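You operate a simulated robot arm through the tools that you are given. There is no shell and no other tool. Be economical: measure what you need, move in short steps, check, and stop when the job is done.

Carry out the task below with a simulated robot arm. There is one attempt and no reset: what you move stays moved.

JOB
Gauge the gap on the bare shaft and fit the spacer of that size.
Fine: swing the arm over, hold the green button down, swing the arm aside again.

It is judged by the outcome, as a careful person would: the job done as asked, and still so three seconds after it is handed in. It fails if anything else is knocked over, pushed out of place, dropped, spilled or broken.

ROBOT AND FRAMES
A 7-joint arm with a two-finger parallel gripper on a trunk, on a base that drives. Base frame: it is fixed to the floor where the robot stands at the start and does not move with it; the origin is under the middle of the robot, x ahead of it, y to its left, z up; the surface under the hand at the start is at about z = 0.8. Lengths are in m, angles in rad, forces in N, time in s.
Its first joint turns from -2.897 to 2.897 rad. Places, roughly: gap gauge [0.8, -0.1, 1.2]; gauge arm [0.7, 0, 1.1]; green button [0.7, 0.1, 1.1]; shaft of the upturned alternator [0.6, 0, 1]. Payload 1.57 kg.
Tool frame: the origin (TCP) lies between the finger pads and is the grasp point; the fingertips stand 0.03 m ahead of it; z points along the fingers, y is the line along which they close. The gripper opens to 0.08 m. The fingers are 0.017 m wide and 0.012 m thick; the gripper's body (0.04 by 0.082 m) begins 0.08 m behind the TCP.
Orientation is that of the tool frame in the base frame, as a unit quaternion [w, x, y, z]. With the fingers straight down and closing along the base's y, the tool's x points along the base's -x, its y along +y and its z along -z.

CONTROLS
- The arm moves only by the tool jog_arm. Its argument "increments" is a list of rows, each a list of 6 numbers: the shift along the tool's x, y, z in units of 40 mm (1.0 is 40 mm), then the turn, a rotation vector about the tool's x, y, z in units of 8 degrees (1.0 is 8 degrees). In form: [[x, y, z, wx, wy, wz], ...]. A call has 1 to 12 rows; each row shifts and turns the commanded pose from where the row before left it, along the tool's axes as they then stand. "gripper" is the finger opening in mm, from 0 to 80, set as the call begins (left out, the last holds). A call with a number of a shift or a turn outside -1 to 1 is refused whole. Each row takes 0.2 s and may step no farther than 0.05 m and 0.15 rad from the row before; otherwise, or with a gripper value out of range, the whole call is refused. Where a pose cannot be reached the arm comes as near as it can. A force on the tool above 60 N (or 10 N above the force at the start of the call, whichever is more), or a blocked arm, ends the call early, and 0.2 s more pass. The fingers move at their own pace (about 0.153 m/s each) and stop on an object; they squeeze with about 43 N. The grip force told is the motor's: it shows also when the fingers shut on nothing. Time passes only in rows, and 0.2 s behind the last, so rows that do not move let the fingers close. The reply holds the time, the measured pose of the TCP, the force on the tool along the base axes, the opening and the grip force, in the units named above and with some noise, with the torque about the TCP (base axes, N m) and any sound that the robot's microphone picked up.
- Cameras (640 x 400 px; columns grow to the right, rows downward): "scene" is now at [-0.0116, 0.1556, 1.397]; the picture's right is [-0.36, -0.93, 0.00], its down [-0.29, 0.11, -0.95] and it looks along [0.89, -0.34, -0.31] (base axes); focal length 259 px, centre (320, 200). "wrist" rides on the gripper at [0.072, -0.007, -0.122] in the tool frame; the picture's right is [0.09, 1.00, 0.00], its down [-0.84, 0.08, -0.54] and it looks along [-0.54, 0.05, 0.84] (tool axes); focal length 238 px, centre (320, 200). There is no depth. A picture from a camera that has moved, and an enlarged one, comes with that camera's place and axes in the base frame and with its lens.
- capture(camera): a new picture of that camera. The clock stands still meanwhile.
- roll_base(legs): drives the robot by 1 to 6 legs, each [ahead, left, turn to the left] in m, m and rad, along the robot's own axes; the way and the turn of a leg run together, so that a leg with both is an arc; at most 1.5 m and 3.142 rad a leg. The arm and the cameras ride along, it lands a little off, and it stops where it bumps. It gives what a move gives.
- head_to(pan, tilt): turns the head with the scene camera to pan (to the left, within 2.496 rad either way) and tilt (down, from -0.506 to 1.204), counted from straight ahead of the robot. It gives what a move gives.
- inspect(camera, box): a new picture of the part [left, top, right, bottom] of that camera's present view, enlarged. The clock stands still meanwhile.
- hand_in(): hands the job in; it is judged then, once.

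Work in short steps. Places have to be worked out from the pictures, the camera data and where the tool is seen: move nearer, look again, correct. Check each grasp and each placing, and mend what went wrong. You have 120 turns and 78 pictures in all, those below and enlarged ones among them. Open the gripper and draw the arm clear of the work before you hand the job in, unless the task says otherwise; then end with one line.

The tools are called after ">>>" as a command line: name --pt "numbers of a row" for each row, then --argument value for the rest, lists and objects as JSON in quotes. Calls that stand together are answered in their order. jog_arm: Moves the arm, as the interface text tells. Its arguments: {"type":"object","properties":{"increments":{"type":"array"},"gripper":{"type":"number"}},"required":["increments"]} The other tools are called the same way: roll_base (legs) drives the base; head_to (pan, tilt) turns the head that bears the scene camera; capture (camera) takes a picture; inspect (camera, box) takes an enlarged picture of a part of a camera's view; hand_in () hands the job in.

At the start:

```text
clock: 0.0
position: [0.5678, -0.1476, 1.3686]
tcp_rot: [0.0, 0.0, 1.0, 0.0]
ft_force: [-0.9, -0.6, 0.0]
wrist_torque: [-0.01, 0.01, 0.02]
gripper_width: 0.0796
gripper_force: 0.1
robot x, y, heading: [-0.0012, 0.0032, -0.001]
head pan, tilt: [-0.367, 0.312]
```

scene: 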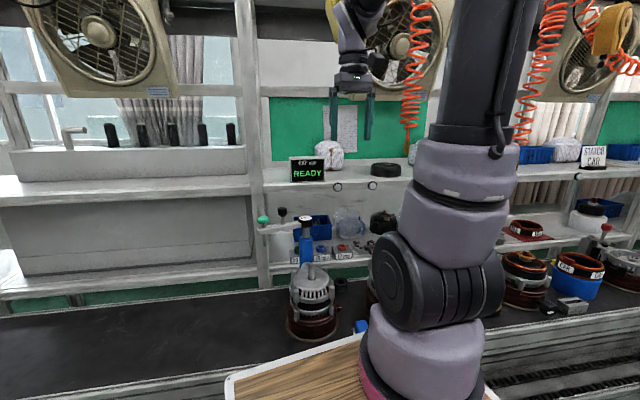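
wrist: 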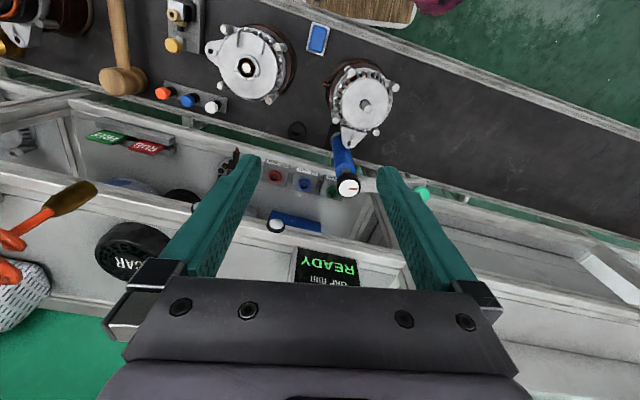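

The display reads READY; the blue gauge arm stands beside an upturned alternator. I enlarge the gauge area and the wrist view for details.

>>> inspect --camera "scene" --box '[240, 140, 400, 360]'

>>> inspect --camera "wrist" --box '[70, 0, 440, 230]'

```text
1.82 times, centred on (320, 250) of scene
camera zoom: at [-0.0116, 0.1556, 1.397], right [-0.36, -0.93, 0.0], down [-0.29, 0.11, -0.95], along [0.89, -0.34, -0.31], focal length 472 px, centre (320, 109)
```

zoom: 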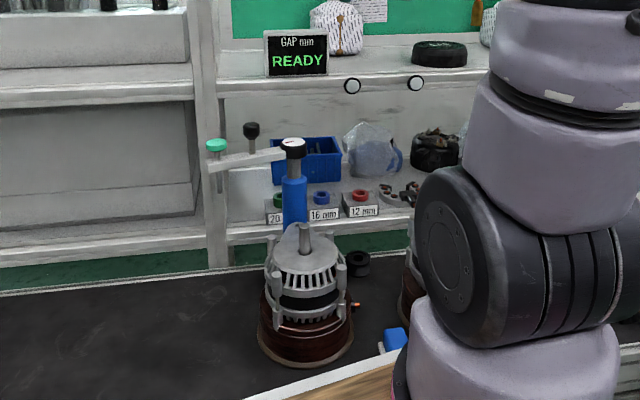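

```text
1.73 times, centred on (255, 115) of wrist
camera zoom: at [0.4959, -0.1547, 1.4895], right [-0.09, 1.0, 0.0], down [0.84, 0.08, 0.54], along [0.54, 0.05, -0.84], focal length 412 px, centre (432, 347)
```

zoom: 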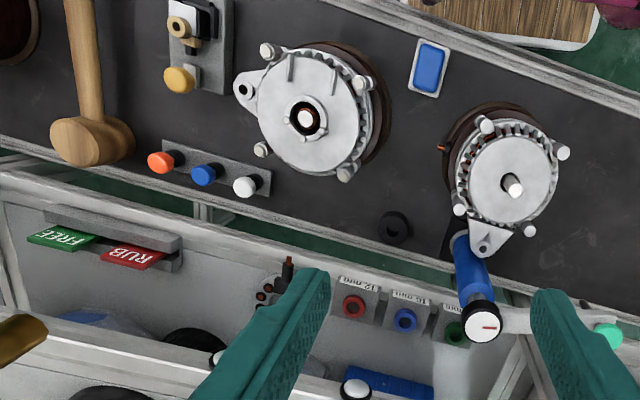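

Estimates: shaft tip about (0.59, -0.05, 1.00), gauge post about (0.70, -0.075, 1.11), green button about (0.72, 0.06, 1.10). I move the hand left, staying high, to see the gauge arm from its near side.

>>> jog_arm --pt "0.6 0.8 0 0 0 0" --pt "0.6 0.8 0 0 0 0" --pt "0.6 0.8 0 0 0 0"

>>> capture --camera "wrist"

>>> head_to --pan -0.15 --tilt 0.4

>>> capture --camera "scene"

```text
clock: 0.8
position: [0.4955, -0.0534, 1.3679]
tcp_rot: [-0.001, -0.001, 1.0, 0.001]
ft_force: [0.1, 0.4, 0.0]
wrist_torque: [0.0, 0.04, 0.01]
gripper_width: 0.0797
gripper_force: 0.0
robot x, y, heading: [-0.0033, 0.0002, -0.003]
head pan, tilt: [-0.367, 0.312]
```

```text
73 pictures are left
camera wrist: at [0.4236, -0.0597, 1.4891], right [-0.09, 1.0, 0.0], down [0.84, 0.08, 0.54], along [0.54, 0.05, -0.84], focal length 238 px, centre (320, 200)
```

wrist: 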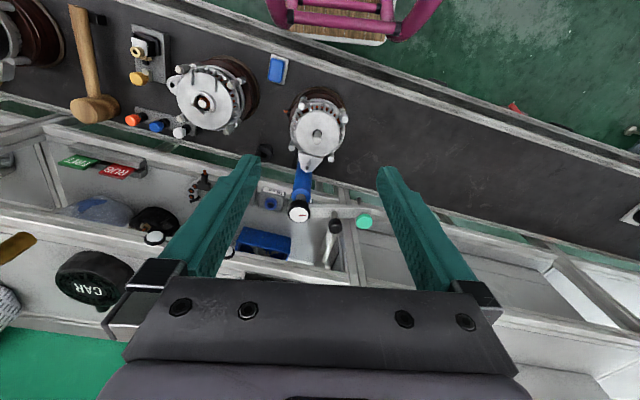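

```text
clock: 1.5
position: [0.4954, -0.0522, 1.3687]
tcp_rot: [-0.001, 0.0, 1.0, 0.0]
ft_force: [0.9, -0.2, 0.0]
wrist_torque: [0.01, -0.04, -0.04]
gripper_width: 0.08
gripper_force: 0.0
robot x, y, heading: [0.0024, 0.0006, -0.001]
head pan, tilt: [-0.15, 0.4]
```

```text
72 pictures are left
camera scene: at [-0.0072, 0.1751, 1.389], right [-0.15, -0.99, 0.0], down [-0.38, 0.06, -0.92], along [0.91, -0.14, -0.39], focal length 259 px, centre (320, 200)
```

scene: 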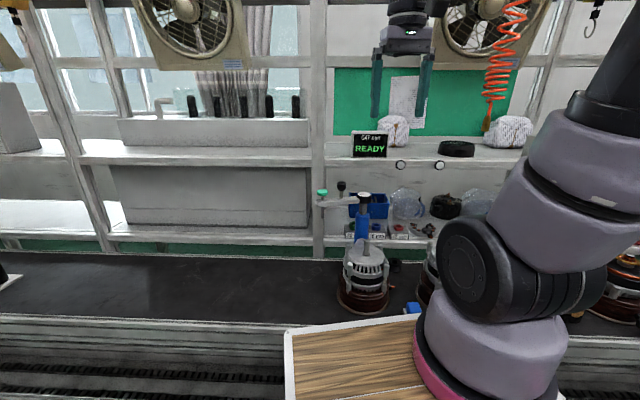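

>>> inspect --camera "wrist" --box '[240, 80, 420, 280]'

>>> inspect --camera "scene" --box '[300, 170, 440, 320]'

```text
2.00 times, centred on (330, 180) of wrist
camera zoom: at [0.4234, -0.0598, 1.4894], right [-0.09, 1.0, 0.0], down [0.84, 0.08, 0.54], along [0.54, 0.05, -0.84], focal length 477 px, centre (300, 240)
```

zoom: 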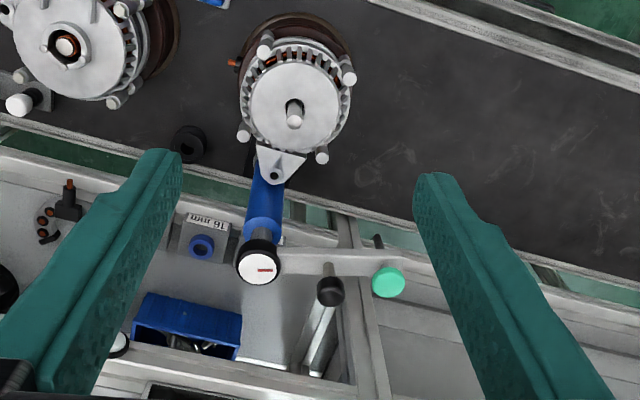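

```text
2.67 times, centred on (370, 245) of scene
camera zoom: at [-0.0072, 0.1751, 1.389], right [-0.15, -0.99, 0.0], down [-0.38, 0.06, -0.92], along [0.91, -0.14, -0.39], focal length 692 px, centre (187, 80)
```

zoom: 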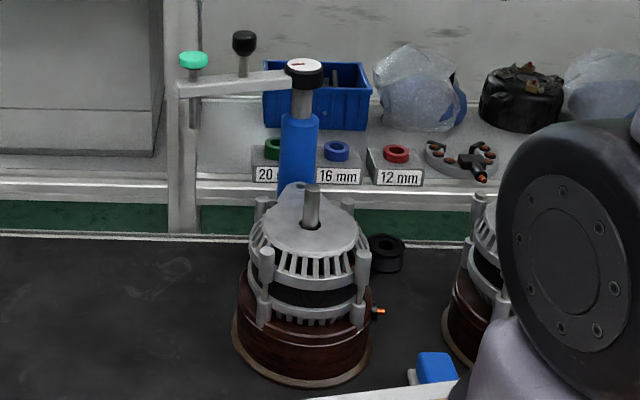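

The arm has a black-knobbed handle at about (0.709, -0.002, 1.127), with the green button at its tip (radius about 0.13, close to the shaft's 0.12). I'll grasp the knob and swing the arm about +86°; first I turn the hand by -90° about vertical so that it ends at the present yaw.

>>> jog_arm --pt "0 0 0 0 0 1" --pt "0 0 0 0 0 1" --pt "0 0 0 0 0 1" --pt "0 0 0 0 0 1" --pt "0 0 0 0 0 1" --pt "0 0 0 0 0 1" --pt "0 0 0 0 0 1" --pt "0 0 0 0 0 1" --pt "0 0 0 0 0 1" --pt "0 0 0 0 0 1" --pt "0 0 0 0 0 1" --pt "0 0 0 0 0 0.25"

>>> jog_arm --pt "0.2 0.9 0.3 0 0 0" --pt "0.2 0.9 0.3 0 0 0" --pt "0.2 0.9 0.3 0 0 0" --pt "0.2 0.9 0.3 0 0 0" --pt "0.2 0.9 0.3 0 0 0" --pt "0.25 0.85 0.3 0 0 0"

>>> capture --camera "wrist"

>>> capture --camera "scene"

```text
clock: 4.1
position: [0.4963, -0.0511, 1.3666]
tcp_rot: [0.001, 0.708, 0.706, 0.0]
ft_force: [0.2, -0.4, -0.2]
wrist_torque: [0.04, 0.02, 0.03]
gripper_width: 0.08
gripper_force: 0.1
robot x, y, heading: [0.0028, 0.001, -0.002]
head pan, tilt: [-0.15, 0.4]
```

```text
clock: 5.5
position: [0.709, -0.0021, 1.2981]
tcp_rot: [0.001, 0.707, 0.707, 0.001]
ft_force: [0.5, 0.0, 0.3]
wrist_torque: [0.02, -0.06, 0.04]
gripper_width: 0.0799
gripper_force: 0.1
robot x, y, heading: [0.0016, -0.0022, 0.003]
head pan, tilt: [-0.15, 0.4]
```

```text
69 pictures are left
camera wrist: at [0.7034, 0.0694, 1.419], right [1.0, 0.09, 0.0], down [0.08, -0.84, 0.54], along [0.05, -0.54, -0.84], focal length 238 px, centre (320, 200)
```

wrist: 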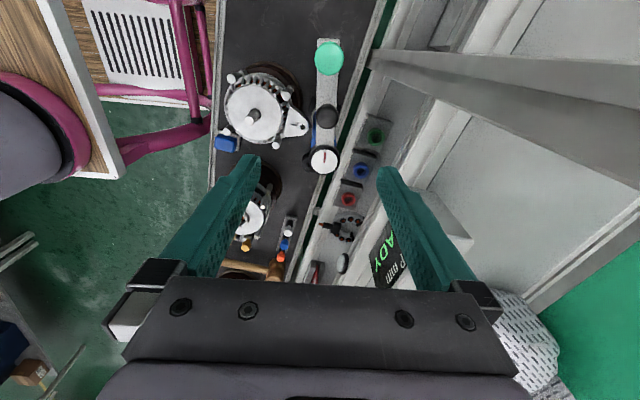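

```text
68 pictures are left
camera scene: at [-0.0078, 0.1751, 1.389], right [-0.15, -0.99, 0.0], down [-0.38, 0.06, -0.92], along [0.91, -0.14, -0.39], focal length 259 px, centre (320, 200)
```

scene: 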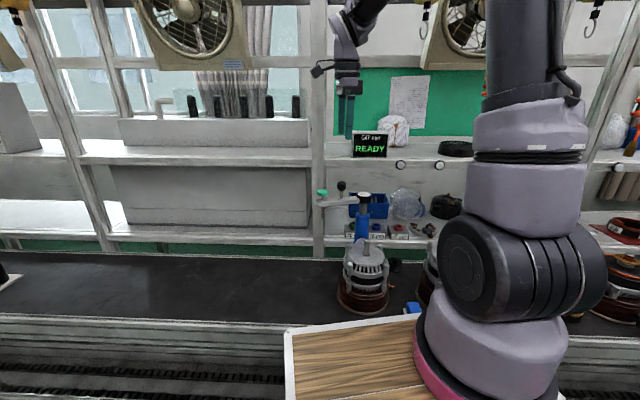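

Knob estimated now at about (0.713, 0.0). I descend partway above it and look again.

>>> jog_arm --pt "0 0.1 0.8 0 0 0" --pt "0 0 0.8 0 0 0" --pt "0 0 0.8 0 0 0"

>>> capture --camera "wrist"

>>> inspect --camera "scene" --box '[290, 120, 430, 260]'

```text
clock: 6.3
position: [0.7147, -0.0021, 1.2034]
tcp_rot: [0.0, 0.707, 0.707, 0.001]
ft_force: [-0.3, 0.1, 1.0]
wrist_torque: [-0.02, -0.05, 0.0]
gripper_width: 0.0802
gripper_force: 0.0
robot x, y, heading: [0.0009, 0.0017, -0.003]
head pan, tilt: [-0.15, 0.4]
```

```text
67 pictures are left
camera wrist: at [0.7074, 0.0697, 1.3231], right [1.0, 0.09, 0.0], down [0.08, -0.84, 0.54], along [0.05, -0.54, -0.84], focal length 238 px, centre (320, 200)
```

wrist: 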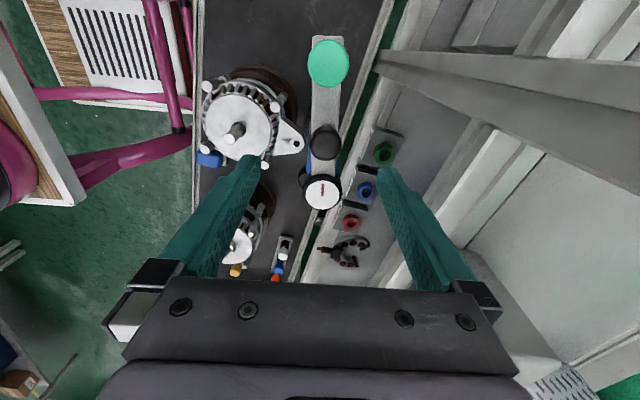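

```text
2.86 times, centred on (360, 190) of scene
camera zoom: at [-0.0073, 0.1752, 1.3889], right [-0.15, -0.99, 0.0], down [-0.38, 0.06, -0.92], along [0.91, -0.14, -0.39], focal length 741 px, centre (206, 229)
```

zoom: 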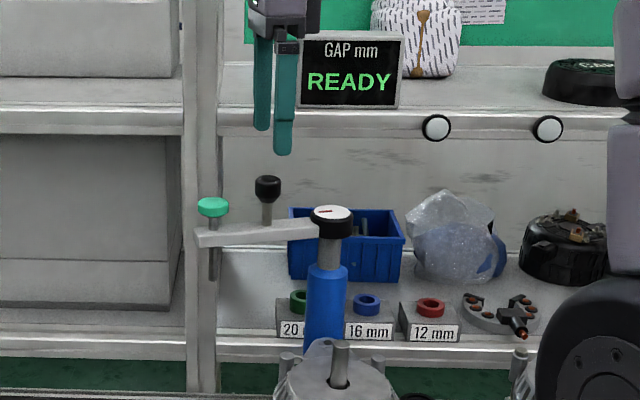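

The arm, handle knob and probe are clear now; knob at about (0.718, 0.003), pivot about (0.72, -0.061). I centre over the knob, lower to z 1.122 and close.

>>> jog_arm --pt "0.14 0.08 0.6 0 0 0" --pt "0 0 0.8 0 0 0" --pt "0 0 0.63 0 0 0"

>>> capture --camera "wrist"

>>> inspect --camera "scene" --box '[290, 120, 430, 260]'

```text
clock: 7.1
position: [0.717, 0.0019, 1.1189]
tcp_rot: [-0.001, 0.707, 0.707, 0.0]
ft_force: [0.0, -0.4, 0.1]
wrist_torque: [-0.02, -0.03, -0.01]
gripper_width: 0.08
gripper_force: 0.1
robot x, y, heading: [0.0009, 0.0013, -0.002]
head pan, tilt: [-0.15, 0.4]
```

```text
65 pictures are left
camera wrist: at [0.7097, 0.0737, 1.24], right [1.0, 0.09, 0.0], down [0.08, -0.84, 0.54], along [0.05, -0.54, -0.84], focal length 238 px, centre (320, 200)
```

wrist: 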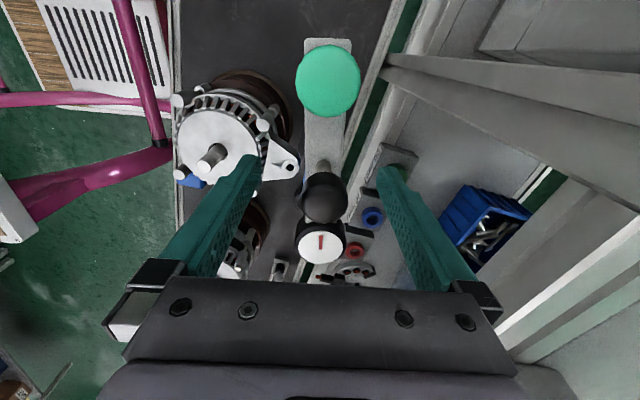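

```text
2.86 times, centred on (360, 190) of scene
camera zoom: at [-0.0074, 0.1751, 1.389], right [-0.15, -0.99, 0.0], down [-0.38, 0.06, -0.92], along [0.91, -0.14, -0.39], focal length 741 px, centre (206, 229)
```

zoom: 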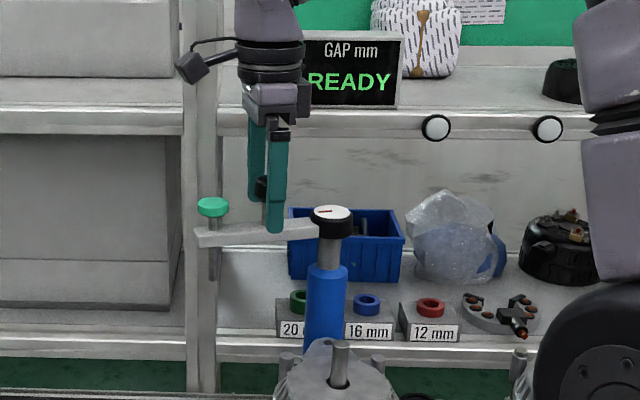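

The knob is between the fingers. I close.

>>> jog_arm --pt "-0.06 0 0 0 0 0" --pt "0 0 0 0 0 0" --pt "0 0 0 0 0 0" --gripper 5

```text
clock: 7.9
position: [0.7178, 0.002, 1.1187]
tcp_rot: [0.0, 0.706, 0.708, 0.001]
ft_force: [2.5, 3.9, -0.8]
wrist_torque: [0.0, -0.03, -0.02]
gripper_width: 0.0271
gripper_force: 37.6
robot x, y, heading: [0.0039, 0.0004, -0.002]
head pan, tilt: [-0.15, 0.4]
```

Held (27 mm). I swing along the arc about the pivot, four 8° steps, watching the force.

>>> jog_arm --pt "-0.015 -0.219 0 0 0 -1" --pt "-0.015 -0.219 0 0 0 -1" --pt "-0.015 -0.219 0 0 0 -1" --pt "-0.015 -0.219 0 0 0 -1"

>>> capture --camera "wrist"

```text
clock: 8.9
position: [0.6839, -0.0092, 1.1193]
tcp_rot: [0.0, 0.484, 0.875, 0.0]
ft_force: [-5.3, -0.8, 5.6]
wrist_torque: [0.01, 0.12, -0.41]
gripper_width: 0.0273
gripper_force: 37.9
robot x, y, heading: [0.0018, -0.0013, 0.002]
head pan, tilt: [-0.15, 0.4]
```

```text
63 pictures are left
camera wrist: at [0.6396, 0.0484, 1.2396], right [0.79, 0.61, 0.0], down [0.51, -0.67, 0.54], along [0.33, -0.43, -0.84], focal length 238 px, centre (320, 200)
```

wrist: 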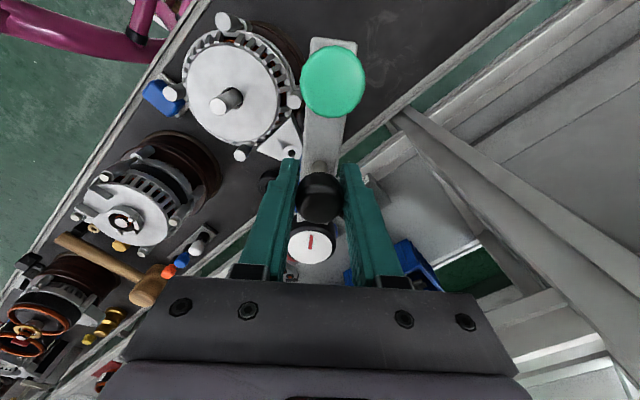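

It swings freely. I continue another three steps and look.

>>> jog_arm --pt "-0.015 -0.219 0 0 0 -1" --pt "-0.015 -0.219 0 0 0 -1" --pt "-0.015 -0.219 0 0 0 -1" --pt "-0.015 -0.219 0 0 0 -1"

>>> capture --camera "wrist"

>>> inspect --camera "scene" --box '[290, 120, 430, 330]'

```text
clock: 9.9
position: [0.6596, -0.033, 1.1187]
tcp_rot: [-0.001, 0.224, 0.975, 0.0]
ft_force: [-11.6, 6.0, -11.5]
wrist_torque: [0.01, 0.28, -0.21]
gripper_width: 0.0274
gripper_force: 38.4
robot x, y, heading: [-0.0042, 0.0008, 0.001]
head pan, tilt: [-0.15, 0.4]
```

```text
62 pictures are left
camera wrist: at [0.5916, -0.0082, 1.2401], right [0.35, 0.94, 0.0], down [0.79, -0.3, 0.54], along [0.51, -0.19, -0.84], focal length 238 px, centre (320, 200)
```

wrist: 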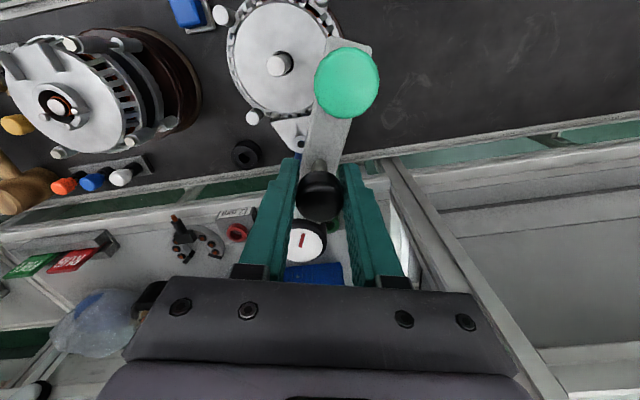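

```text
1.90 times, centred on (360, 225) of scene
camera zoom: at [-0.0074, 0.1756, 1.3889], right [-0.15, -0.99, 0.0], down [-0.38, 0.06, -0.92], along [0.91, -0.14, -0.39], focal length 494 px, centre (244, 152)
```

zoom: 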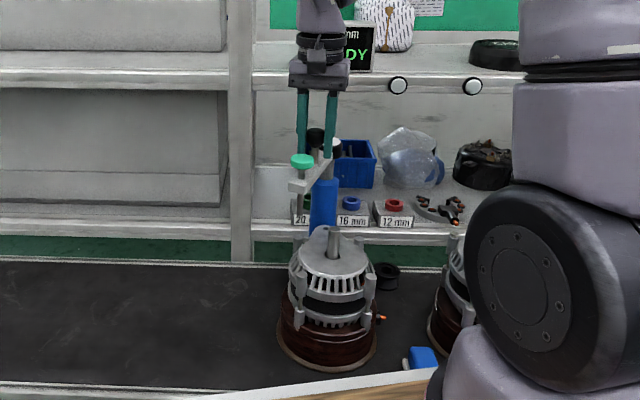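

About 21° remain by my reckoning (button at about (0.612, 0.0), shaft at (0.593, -0.041)). I do those with a slightly larger radius.

>>> jog_arm --pt "0.02 -0.244 0 0 0 -1" --pt "-0.01 -0.244 0 0 0 -1" --pt "0.0 -0.15 0 0 0 -0.6"

>>> capture --camera "wrist"

>>> inspect --camera "scene" --box '[310, 150, 410, 300]'

```text
clock: 10.7
position: [0.6509, -0.0587, 1.1183]
tcp_rot: [-0.001, 0.045, 0.999, 0.0]
ft_force: [-28.8, 5.5, -2.2]
wrist_torque: [0.04, 0.29, 0.03]
gripper_width: 0.0275
gripper_force: 37.6
robot x, y, heading: [-0.0003, -0.0008, 0.006]
head pan, tilt: [-0.15, 0.4]
```

```text
60 pictures are left
camera wrist: at [0.5776, -0.0581, 1.2405], right [0.0, 1.0, 0.0], down [0.84, 0.0, 0.54], along [0.54, 0.0, -0.84], focal length 238 px, centre (320, 200)
```

wrist: 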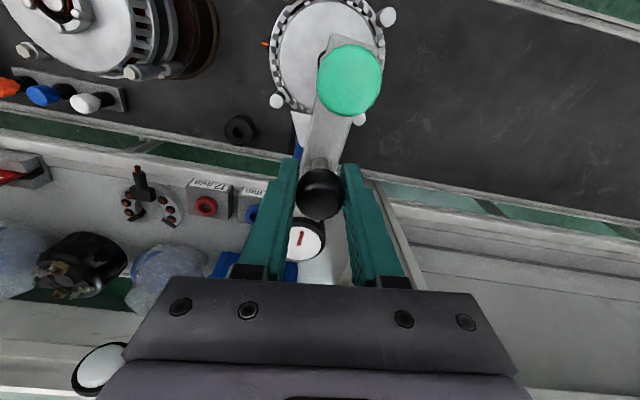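

```text
2.67 times, centred on (360, 225) of scene
camera zoom: at [-0.0085, 0.1755, 1.3889], right [-0.15, -0.99, 0.0], down [-0.38, 0.06, -0.92], along [0.91, -0.14, -0.39], focal length 692 px, centre (213, 133)
```

zoom: 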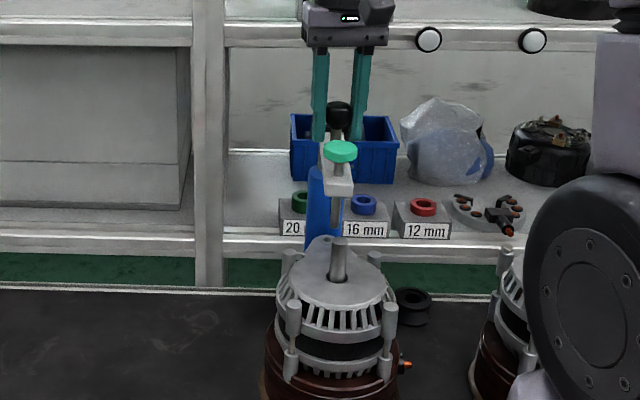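

The button's probe is nearly above the shaft (about 4 mm short toward -y), and I'm pressing the arm toward its pivot by ~29 N. I ease outward and turn ~2° more.

>>> jog_arm --pt "0.1 -0.05 0 0 0 -0.2" --pt "0.04 0 0 0 0 0"

>>> inspect --camera "scene" --box '[330, 180, 400, 270]'

```text
clock: 11.3
position: [0.6496, -0.0601, 1.1193]
tcp_rot: [0.004, 0.03, 1.0, 0.001]
ft_force: [12.9, -2.1, -16.3]
wrist_torque: [-0.11, -0.4, 0.19]
gripper_width: 0.0272
gripper_force: 37.9
robot x, y, heading: [0.0006, -0.0003, 0.003]
head pan, tilt: [-0.15, 0.4]
```

```text
4.44 times, centred on (365, 225) of scene
camera zoom: at [-0.0057, 0.175, 1.389], right [-0.15, -0.99, 0.0], down [-0.39, 0.06, -0.92], along [0.91, -0.14, -0.39], focal length 1152 px, centre (120, 89)
```

zoom: 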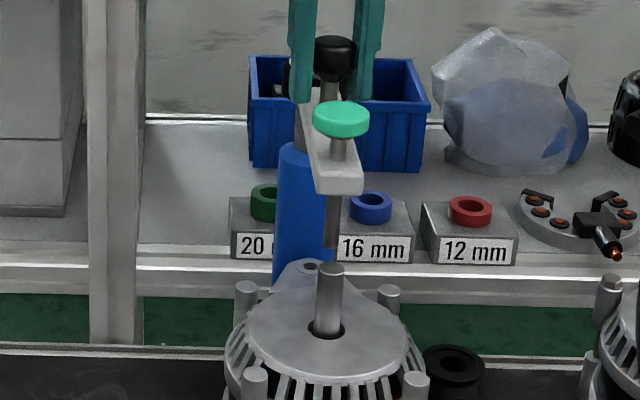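

Probe and shaft tip line up now. I release the knob and rise.

>>> jog_arm --pt "0 0 0 0 0 0" --pt "0 0 0 0 0 0" --pt "0 0 -0.5 0 0 0" --pt "0 0 -0.8 0 0 0" --gripper 60

>>> capture --camera "wrist"

>>> inspect --camera "scene" --box '[330, 180, 400, 270]'

```text
clock: 12.3
position: [0.6446, -0.06, 1.17]
tcp_rot: [-0.001, 0.031, 1.0, 0.0]
ft_force: [0.9, 0.5, 0.5]
wrist_torque: [0.01, -0.01, 0.0]
gripper_width: 0.0603
gripper_force: 0.2
robot x, y, heading: [-0.0022, -0.0002, -0.006]
head pan, tilt: [-0.15, 0.4]
```

```text
57 pictures are left
camera wrist: at [0.5731, -0.0625, 1.2916], right [-0.03, 1.0, 0.0], down [0.84, 0.02, 0.54], along [0.54, 0.02, -0.84], focal length 238 px, centre (320, 200)
```

wrist: 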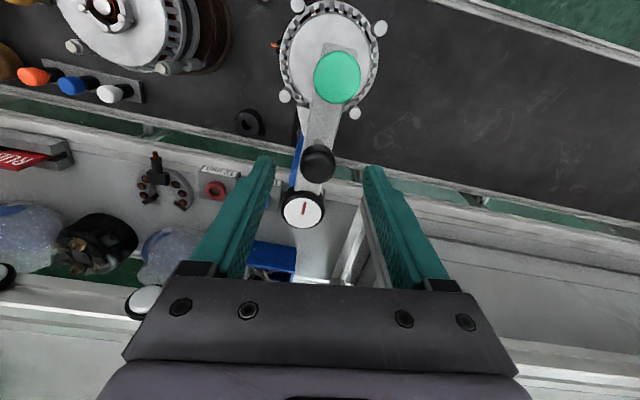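

```text
4.44 times, centred on (365, 225) of scene
camera zoom: at [-0.0069, 0.1752, 1.3889], right [-0.15, -0.99, 0.0], down [-0.39, 0.06, -0.92], along [0.91, -0.14, -0.39], focal length 1152 px, centre (120, 89)
```

zoom: 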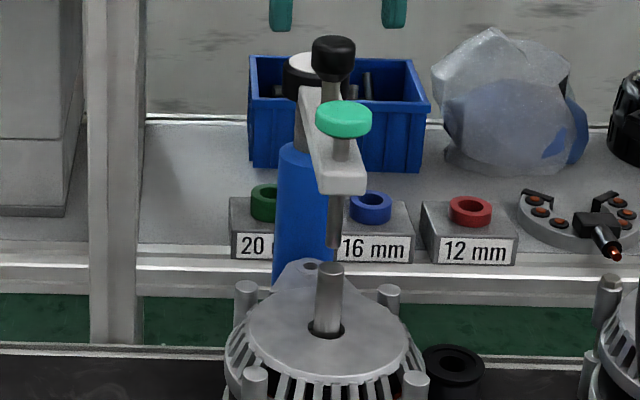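

Released; arm stays. Button at about (0.5915, -0.0486). I rise a little, close the fingers, and move above the button.

>>> jog_arm --pt "0 0 -0.6 0 0 0" --pt "0.67 0.1 0 0 0 0" --pt "0.67 0.1 0 0 0 0" --pt "0 0 0.4 0 0 0" --gripper 0

>>> capture --camera "wrist"

>>> inspect --camera "scene" --box '[310, 110, 410, 260]'

```text
clock: 13.3
position: [0.5931, -0.0488, 1.1784]
tcp_rot: [0.0, 0.032, 0.999, 0.001]
ft_force: [-0.5, 0.3, 0.4]
wrist_torque: [-0.03, 0.04, 0.04]
gripper_width: 0.0
gripper_force: 21.6
robot x, y, heading: [0.0014, 0.0003, -0.003]
head pan, tilt: [-0.15, 0.4]
```

```text
55 pictures are left
camera wrist: at [0.5211, -0.0513, 1.2998], right [-0.03, 1.0, 0.0], down [0.84, 0.02, 0.54], along [0.54, 0.02, -0.84], focal length 238 px, centre (320, 200)
```

wrist: 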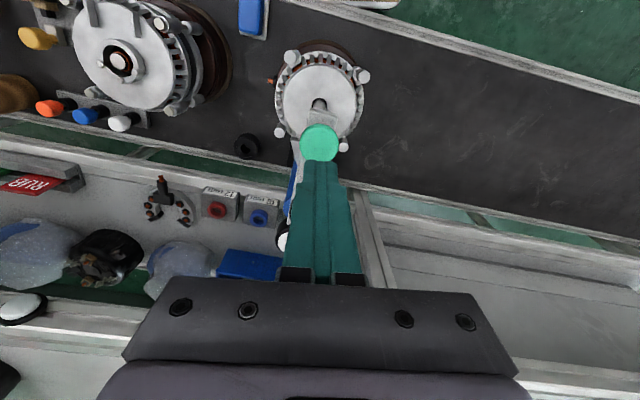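

```text
2.67 times, centred on (360, 185) of scene
camera zoom: at [-0.0071, 0.1752, 1.3889], right [-0.15, -0.99, 0.0], down [-0.38, 0.06, -0.92], along [0.91, -0.14, -0.39], focal length 692 px, centre (213, 240)
```

zoom: 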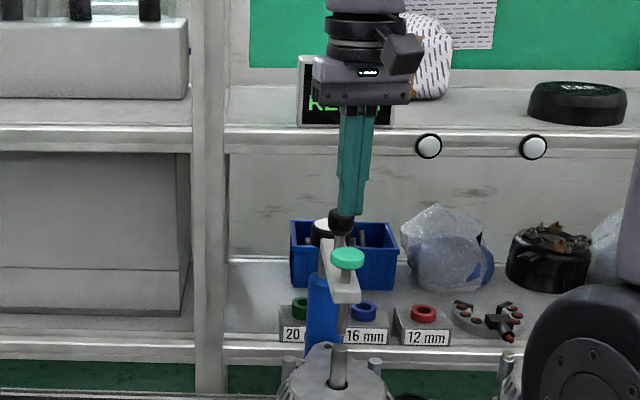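

Fingers are centred over the button. I descend to near contact, then press in small steps watching force.

>>> jog_arm --pt "0.06 0 0.4 0 0 0" --pt "0 0 0.4 0 0 0" --pt "0 0 0.1 0 0 0" --pt "0 0 0.1 0 0 0" --pt "0 0 0.1 0 0 0"

>>> inspect --camera "scene" --box '[310, 110, 410, 260]'

```text
clock: 14.5
position: [0.591, -0.0473, 1.1366]
tcp_rot: [0.0, 0.032, 0.999, 0.0]
ft_force: [0.6, -1.0, 2.0]
wrist_torque: [-0.03, 0.0, 0.0]
gripper_width: 0.0
gripper_force: 21.1
robot x, y, heading: [-0.0006, 0.0017, -0.002]
head pan, tilt: [-0.15, 0.4]
```

```text
2.67 times, centred on (360, 185) of scene
camera zoom: at [-0.0072, 0.1752, 1.3889], right [-0.15, -0.99, 0.0], down [-0.38, 0.06, -0.92], along [0.91, -0.14, -0.39], focal length 692 px, centre (213, 240)
```

zoom: 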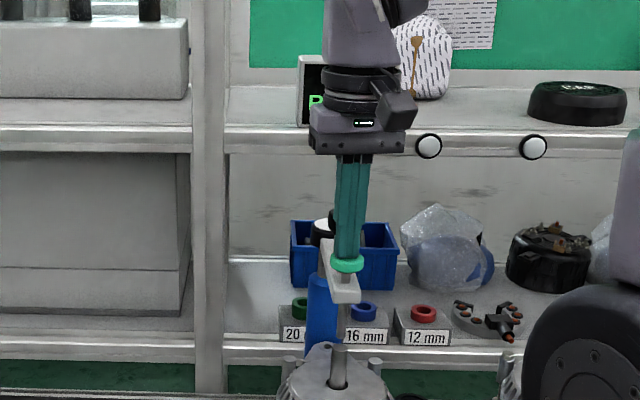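

Contact has begun (button moving, 2 N). I press on in small steps.

>>> jog_arm --pt "0 0 0.1 0 0 0" --pt "0 0 0.1 0 0 0" --pt "0 0 0.1 0 0 0"

>>> inspect --camera "scene" --box '[310, 110, 410, 260]'

```text
clock: 15.3
position: [0.5905, -0.0476, 1.1238]
tcp_rot: [0.001, 0.031, 1.0, 0.001]
ft_force: [-1.6, -0.3, 16.1]
wrist_torque: [-0.01, -0.03, -0.04]
gripper_width: 0.0
gripper_force: 21.1
robot x, y, heading: [-0.0002, 0.0, -0.004]
head pan, tilt: [-0.15, 0.4]
```

```text
2.67 times, centred on (360, 185) of scene
camera zoom: at [-0.0076, 0.1752, 1.3889], right [-0.15, -0.99, 0.0], down [-0.38, 0.06, -0.92], along [0.91, -0.14, -0.39], focal length 692 px, centre (213, 240)
```

zoom: 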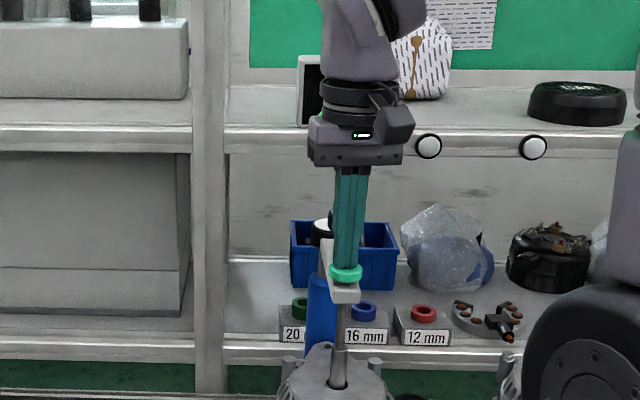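

The display has changed (no "R" visible) and the probe touches the shaft at 16 N. I hold it for about two seconds, then look.

>>> jog_arm --pt "0 0 0 0 0 0" --pt "0 0 0 0 0 0" --pt "0 0 0 0 0 0" --pt "0 0 0 0 0 0" --pt "0 0 0 0 0 0" --pt "0 0 0 0 0 0" --pt "0 0 0 0 0 0" --pt "0 0 0 0 0 0" --pt "0 0 0 0 0 0" --pt "0 0 0 0 0 0"

>>> inspect --camera "scene" --box '[340, 120, 390, 260]'

>>> capture --camera "wrist"

```text
clock: 17.5
position: [0.5909, -0.0479, 1.1239]
tcp_rot: [0.001, 0.031, 1.0, 0.0]
ft_force: [6.6, -0.7, 21.6]
wrist_torque: [-0.07, -0.18, 0.07]
gripper_width: 0.0
gripper_force: 20.8
robot x, y, heading: [-0.0029, 0.0028, 0.001]
head pan, tilt: [-0.15, 0.4]
```

```text
2.86 times, centred on (365, 190) of scene
camera zoom: at [-0.0074, 0.1752, 1.3889], right [-0.15, -0.99, 0.0], down [-0.38, 0.06, -0.92], along [0.91, -0.14, -0.39], focal length 741 px, centre (191, 229)
```

zoom: 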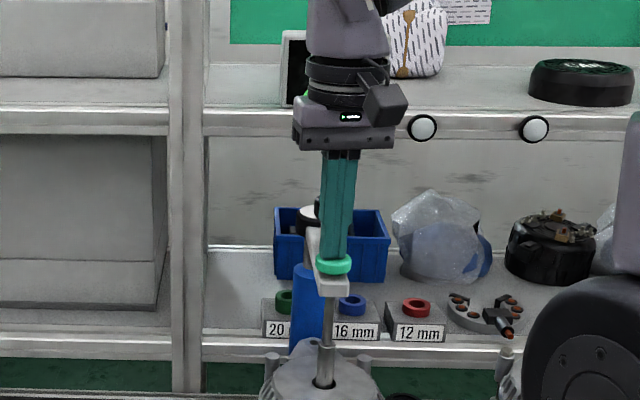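

```text
50 pictures are left
camera wrist: at [0.518, -0.0496, 1.2448], right [-0.03, 1.0, 0.0], down [0.84, 0.02, 0.54], along [0.54, 0.02, -0.84], focal length 238 px, centre (320, 200)
```

wrist: 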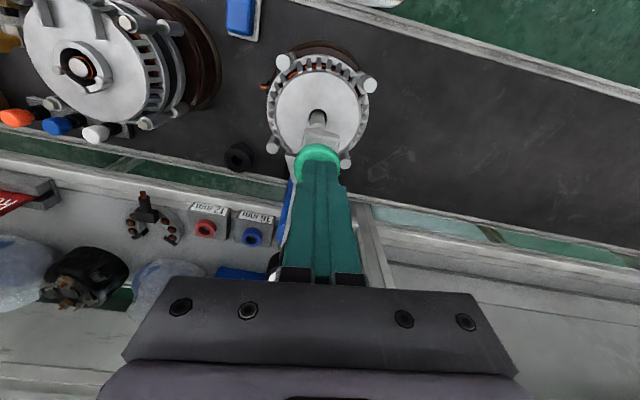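

Held. Display is hidden by the hand; I lift straight off the button and see whether the reading stays.

>>> jog_arm --pt "0 0 -0.3 0 0 0" --pt "0 0 -0.4 0 0 0" --pt "0 0 -0.7 0 0 0" --pt "0.5 0.9 -0.4 0 0 0" --pt "0.3 1 0 0 0 0" --pt "0 1 0 0 0 0"

>>> inspect --camera "scene" --box '[310, 110, 410, 260]'

```text
clock: 18.9
position: [0.5658, 0.0676, 1.1949]
tcp_rot: [0.001, 0.032, 0.999, 0.0]
ft_force: [-0.2, -0.1, 0.0]
wrist_torque: [0.04, 0.0, -0.01]
gripper_width: 0.0
gripper_force: 21.1
robot x, y, heading: [-0.0001, 0.002, 0.0]
head pan, tilt: [-0.15, 0.4]
```

```text
2.67 times, centred on (360, 185) of scene
camera zoom: at [-0.0071, 0.1748, 1.389], right [-0.15, -0.99, 0.0], down [-0.38, 0.06, -0.92], along [0.91, -0.14, -0.39], focal length 692 px, centre (213, 240)
```

zoom: 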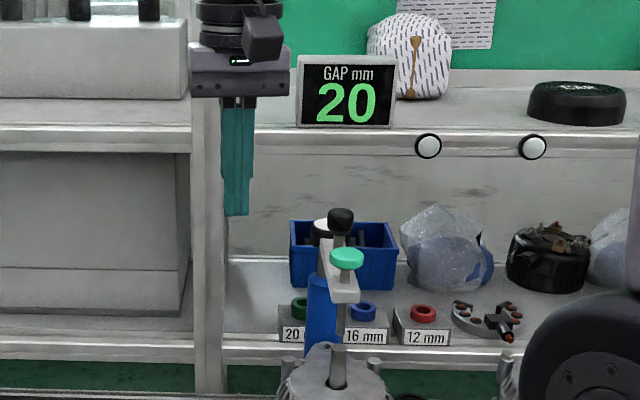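

The gauge reads 20 mm (and holds). I go back above the knob with open fingers to swing the arm aside.

>>> jog_arm --pt "-0.57 -0.76 0 0 0 0" --pt "-0.57 -0.76 0 0 0 0" --pt "-0.57 -0.77 0 0 0 0" --pt "-0.58 -0.77 0 0 0 0" --gripper 70

>>> capture --camera "wrist"

```text
clock: 19.9
position: [0.6501, -0.0568, 1.1945]
tcp_rot: [0.0, 0.03, 1.0, 0.0]
ft_force: [-0.2, 0.1, 1.0]
wrist_torque: [-0.04, -0.03, 0.0]
gripper_width: 0.0697
gripper_force: 0.1
robot x, y, heading: [0.0011, 0.0025, 0.006]
head pan, tilt: [-0.15, 0.4]
```

```text
48 pictures are left
camera wrist: at [0.5785, -0.0598, 1.3164], right [-0.03, 1.0, 0.0], down [0.84, 0.03, 0.54], along [0.54, 0.02, -0.84], focal length 238 px, centre (320, 200)
```

wrist: 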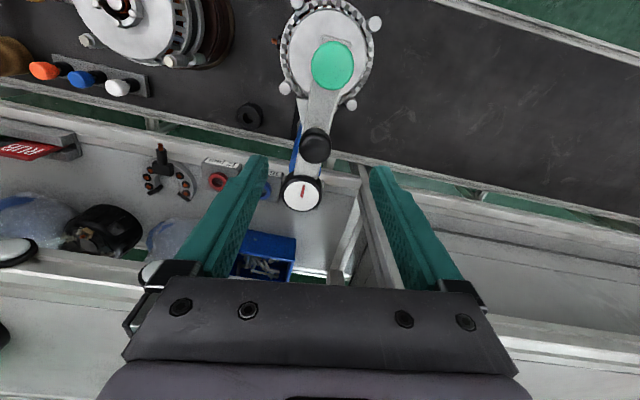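

Knob confirmed at (0.649, -0.060). I lower and grip it.

>>> jog_arm --pt "0 -0.08 0.6 0 0 0" --pt "0 0 0.65 0 0 0" --pt "0 0 0.64 0 0 0"

>>> jog_arm --pt "0 0 0 0 0 0" --pt "0 0 0 0 0 0" --pt "0 0 0 0 0 0" --gripper 5

```text
clock: 20.7
position: [0.6495, -0.061, 1.1194]
tcp_rot: [-0.001, 0.031, 1.0, -0.001]
ft_force: [-0.4, -0.6, -0.4]
wrist_torque: [0.0, -0.04, 0.03]
gripper_width: 0.07
gripper_force: 0.0
robot x, y, heading: [-0.0012, 0.0051, -0.003]
head pan, tilt: [-0.15, 0.4]
```

```text
clock: 21.5
position: [0.6496, -0.0608, 1.1199]
tcp_rot: [0.001, 0.031, 1.0, -0.001]
ft_force: [-0.1, 0.3, -4.4]
wrist_torque: [0.0, -0.61, 0.04]
gripper_width: 0.0275
gripper_force: 38.2
robot x, y, heading: [0.0025, -0.0039, -0.0]
head pan, tilt: [-0.15, 0.4]
```

Held again. I reverse the swing with the refined radius 0.067.

>>> jog_arm --pt "-0.016 0.233 0 0 0 1" --pt "-0.016 0.233 0 0 0 1" --pt "-0.016 0.233 0 0 0 1" --pt "-0.016 0.233 0 0 0 1" --pt "-0.016 0.233 0 0 0 1"

>>> jog_arm --pt "-0.016 0.233 0 0 0 1" --pt "-0.016 0.233 0 0 0 1" --pt "-0.016 0.233 0 0 0 1" --pt "-0.016 0.233 0 0 0 1" --pt "-0.016 0.233 0 0 0 1" --pt "-0.01 0.18 0 0 0 0.8"

>>> capture --camera "wrist"

```text
clock: 22.7
position: [0.6699, -0.022, 1.1182]
tcp_rot: [0.001, 0.373, 0.928, 0.0]
ft_force: [20.0, -18.4, -4.3]
wrist_torque: [-0.38, -0.45, 0.06]
gripper_width: 0.0274
gripper_force: 38.0
robot x, y, heading: [-0.0021, 0.0004, -0.001]
head pan, tilt: [-0.15, 0.4]
```

```text
clock: 24.1
position: [0.7162, 0.0023, 1.1191]
tcp_rot: [0.0, 0.707, 0.707, 0.001]
ft_force: [3.8, -7.9, -4.3]
wrist_torque: [0.22, 0.05, 0.13]
gripper_width: 0.0274
gripper_force: 37.7
robot x, y, heading: [-0.0025, 0.0002, -0.0]
head pan, tilt: [-0.15, 0.4]
```

```text
47 pictures are left
camera wrist: at [0.7089, 0.0744, 1.2402], right [1.0, 0.09, 0.0], down [0.08, -0.84, 0.54], along [0.05, -0.54, -0.84], focal length 238 px, centre (320, 200)
```

wrist: 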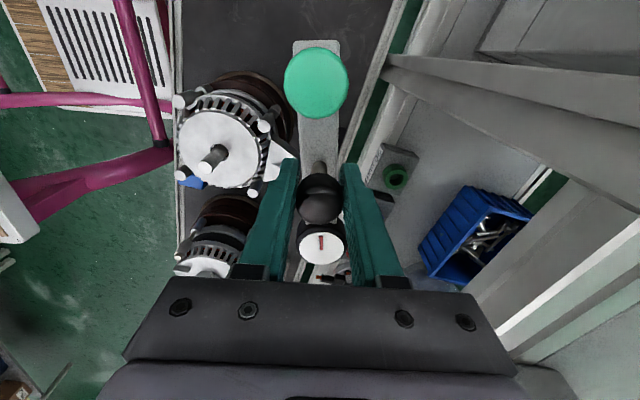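

The arm is back aside. I release the knob, rise, and then study the spacer racks and the shelf edge.

>>> jog_arm --pt "0 0 0 0 0 0" --pt "0 0 0 0 0 0" --pt "0 0 -0.8 0 0 0" --pt "0 0 -0.8 0 0 0" --pt "0 0 -0.4 0 0 0" --gripper 75

>>> capture --camera "wrist"

>>> inspect --camera "scene" --box '[330, 120, 430, 260]'

```text
clock: 25.3
position: [0.7164, 0.0022, 1.2019]
tcp_rot: [0.0, 0.707, 0.707, 0.0]
ft_force: [0.8, 0.4, -0.4]
wrist_torque: [0.02, 0.02, -0.01]
gripper_width: 0.0748
gripper_force: 0.0
robot x, y, heading: [-0.0015, 0.0031, 0.002]
head pan, tilt: [-0.15, 0.4]
```

```text
46 pictures are left
camera wrist: at [0.709, 0.0746, 1.3219], right [1.0, 0.09, 0.0], down [0.08, -0.84, 0.54], along [0.05, -0.54, -0.84], focal length 238 px, centre (320, 200)
```

wrist: 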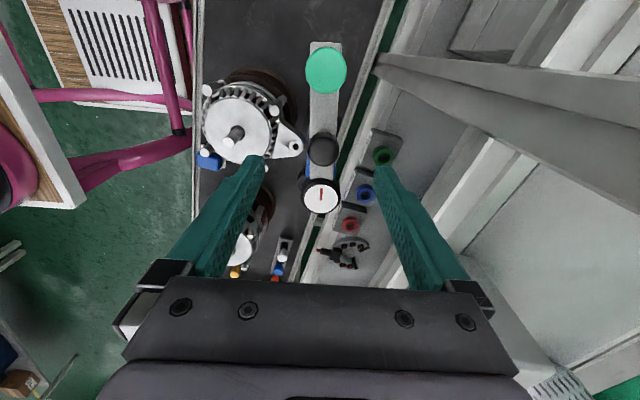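

```text
2.86 times, centred on (380, 190) of scene
camera zoom: at [-0.0069, 0.1752, 1.3889], right [-0.15, -0.99, 0.0], down [-0.38, 0.06, -0.92], along [0.91, -0.14, -0.39], focal length 741 px, centre (149, 229)
```

zoom: 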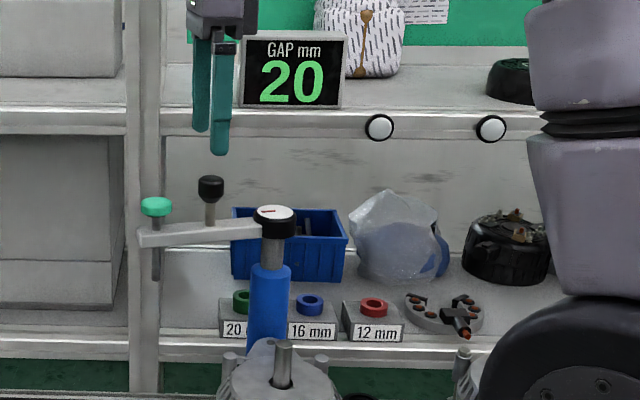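

I zoom in on the wrist view to judge where the upper shelf's edge lies relative to the green spacer.

>>> inspect --camera "wrist" --box '[300, 40, 620, 300]'

```text
1.54 times, centred on (460, 170) of wrist
camera zoom: at [0.709, 0.0746, 1.3219], right [1.0, 0.09, 0.0], down [0.08, -0.84, 0.54], along [0.05, -0.54, -0.84], focal length 367 px, centre (105, 246)
```

zoom: 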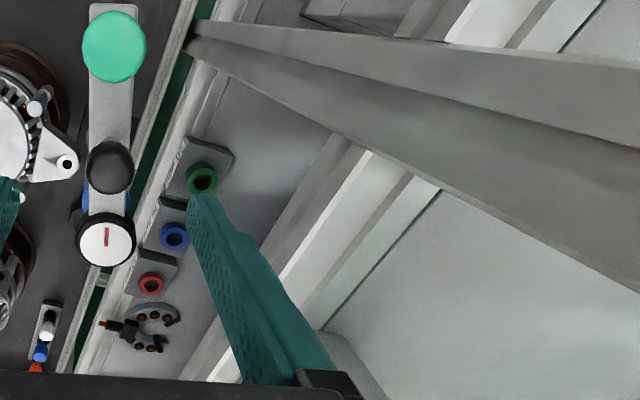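

The shelf runs at ~10° to my y axis; the green spacer is at roughly (0.83, -0.08, 0.92), a couple of cm behind the upper shelf's front edge (z ≈ 1.16), with the gauge post right in front. So I plan a tilted approach from the right of the post. First I rise and yaw the hand to face that way.

>>> jog_arm --pt "0 0 -1 0 0 0" --pt "0 0 0 0 0 -1" --pt "0 0 0 0 0 -1" --pt "0 0 0 0 0 -1" --pt "0 0 0 0 0 -1" --pt "0 0 0 0 0 -1" --pt "0 0 0 0 0 -1" --pt "0 0 0 0 0 -1" --pt "0 0 0 0 0 -1" --pt "0 0 0 0 0 -1" --pt "0 0 0 0 0 -1" --pt "0 0 0 0 0 -1"

>>> jog_arm --pt "0 0 0 0 0 -1" --pt "0 0 0 0 0 -1" --pt "0 0 0 0 0 -1" --pt "0 0 0 0 0 -1" --pt "0 0 0 0 0 -1" --pt "0 0 0 0 0 -0.88" --pt "0.9 0 0 0 0 0" --pt "0.9 0 0 0 0 0" --pt "0.9 0 0 0 0 0" --pt "0.9 0 0 0 0 0"

>>> capture --camera "wrist"

```text
clock: 27.9
position: [0.7154, 0.0016, 1.2402]
tcp_rot: [0.0, 0.016, 1.0, -0.001]
ft_force: [-1.1, -0.5, -0.5]
wrist_torque: [-0.01, -0.01, 0.03]
gripper_width: 0.0753
gripper_force: 0.0
robot x, y, heading: [0.0006, -0.0004, -0.002]
head pan, tilt: [-0.15, 0.4]
```

```text
clock: 30.1
position: [0.6138, -0.1001, 1.2395]
tcp_rot: [0.001, -0.383, 0.924, 0.0]
ft_force: [-0.4, 0.5, 0.2]
wrist_torque: [-0.01, 0.03, 0.03]
gripper_width: 0.0752
gripper_force: 0.0
robot x, y, heading: [-0.0011, -0.0005, 0.002]
head pan, tilt: [-0.15, 0.4]
```

```text
43 pictures are left
camera wrist: at [0.5683, -0.1561, 1.3601], right [-0.77, 0.64, 0.0], down [0.54, 0.65, 0.54], along [0.35, 0.42, -0.84], focal length 238 px, centre (320, 200)
```

wrist: 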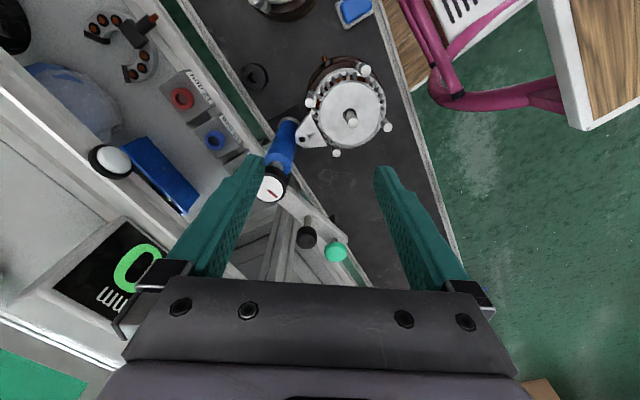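

Green is hidden behind the finger. I shift right, then tilt the hand by 40° (fingers pointing ahead-left and down), which also gives a good view under the shelf.

>>> jog_arm --pt "0.53 -0.9 0 0 0 0" --pt "0.53 -0.9 0 0 0 0" --pt "0.53 -0.9 0 0 0 0" --pt "0 0 0 0 -1 0" --pt "0 0 0 0 -1 0" --pt "0 0 0 0 -1 0" --pt "0 0 0 0 -1 0" --pt "0 0 0 0 -1 0"

>>> capture --camera "wrist"

>>> capture --camera "scene"

```text
clock: 31.9
position: [0.6466, -0.2206, 1.2396]
tcp_rot: [0.316, -0.36, 0.868, 0.13]
ft_force: [1.2, 0.3, -0.3]
wrist_torque: [-0.01, -0.02, 0.0]
gripper_width: 0.075
gripper_force: 0.2
robot x, y, heading: [-0.0005, -0.0047, -0.004]
head pan, tilt: [-0.15, 0.4]
```

```text
42 pictures are left
camera wrist: at [0.5559, -0.3204, 1.2861], right [-0.75, 0.65, -0.06], down [0.15, 0.26, 0.95], along [0.64, 0.71, -0.3], focal length 238 px, centre (320, 200)
```

wrist: 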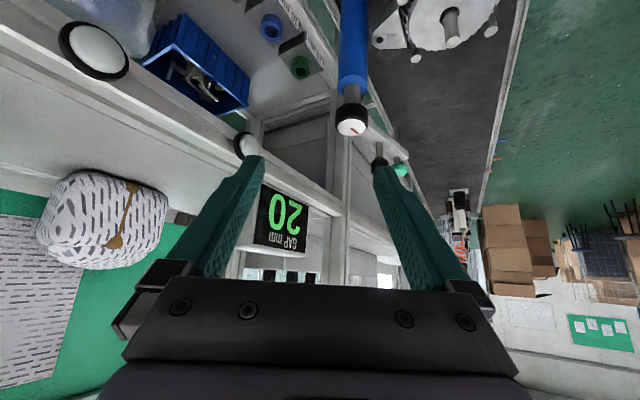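

```text
41 pictures are left
camera scene: at [-0.0072, 0.1754, 1.3889], right [-0.15, -0.99, 0.0], down [-0.38, 0.06, -0.92], along [0.91, -0.14, -0.39], focal length 259 px, centre (320, 200)
```

scene: 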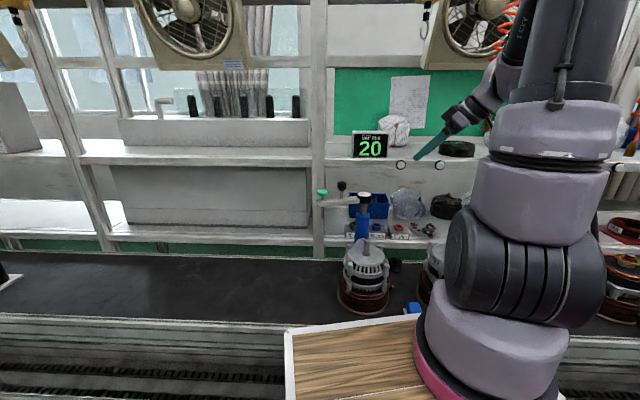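

I zoom on the green spacer.

>>> inspect --camera "wrist" --box '[200, 0, 400, 130]'

```text
3.08 times, centred on (300, 65) of wrist
camera zoom: at [0.5559, -0.3204, 1.2861], right [-0.75, 0.65, -0.06], down [0.15, 0.26, 0.95], along [0.64, 0.71, -0.3], focal length 733 px, centre (382, 615)
```

zoom: 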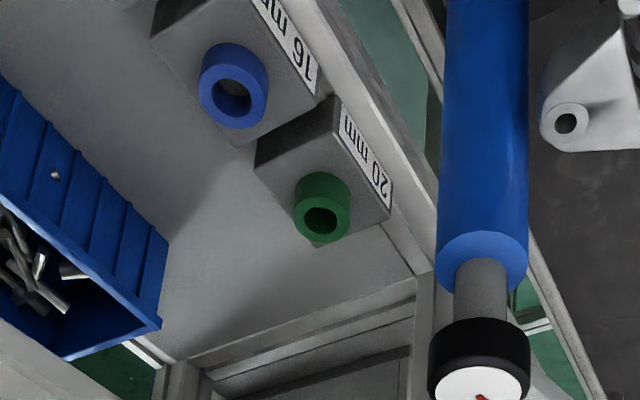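

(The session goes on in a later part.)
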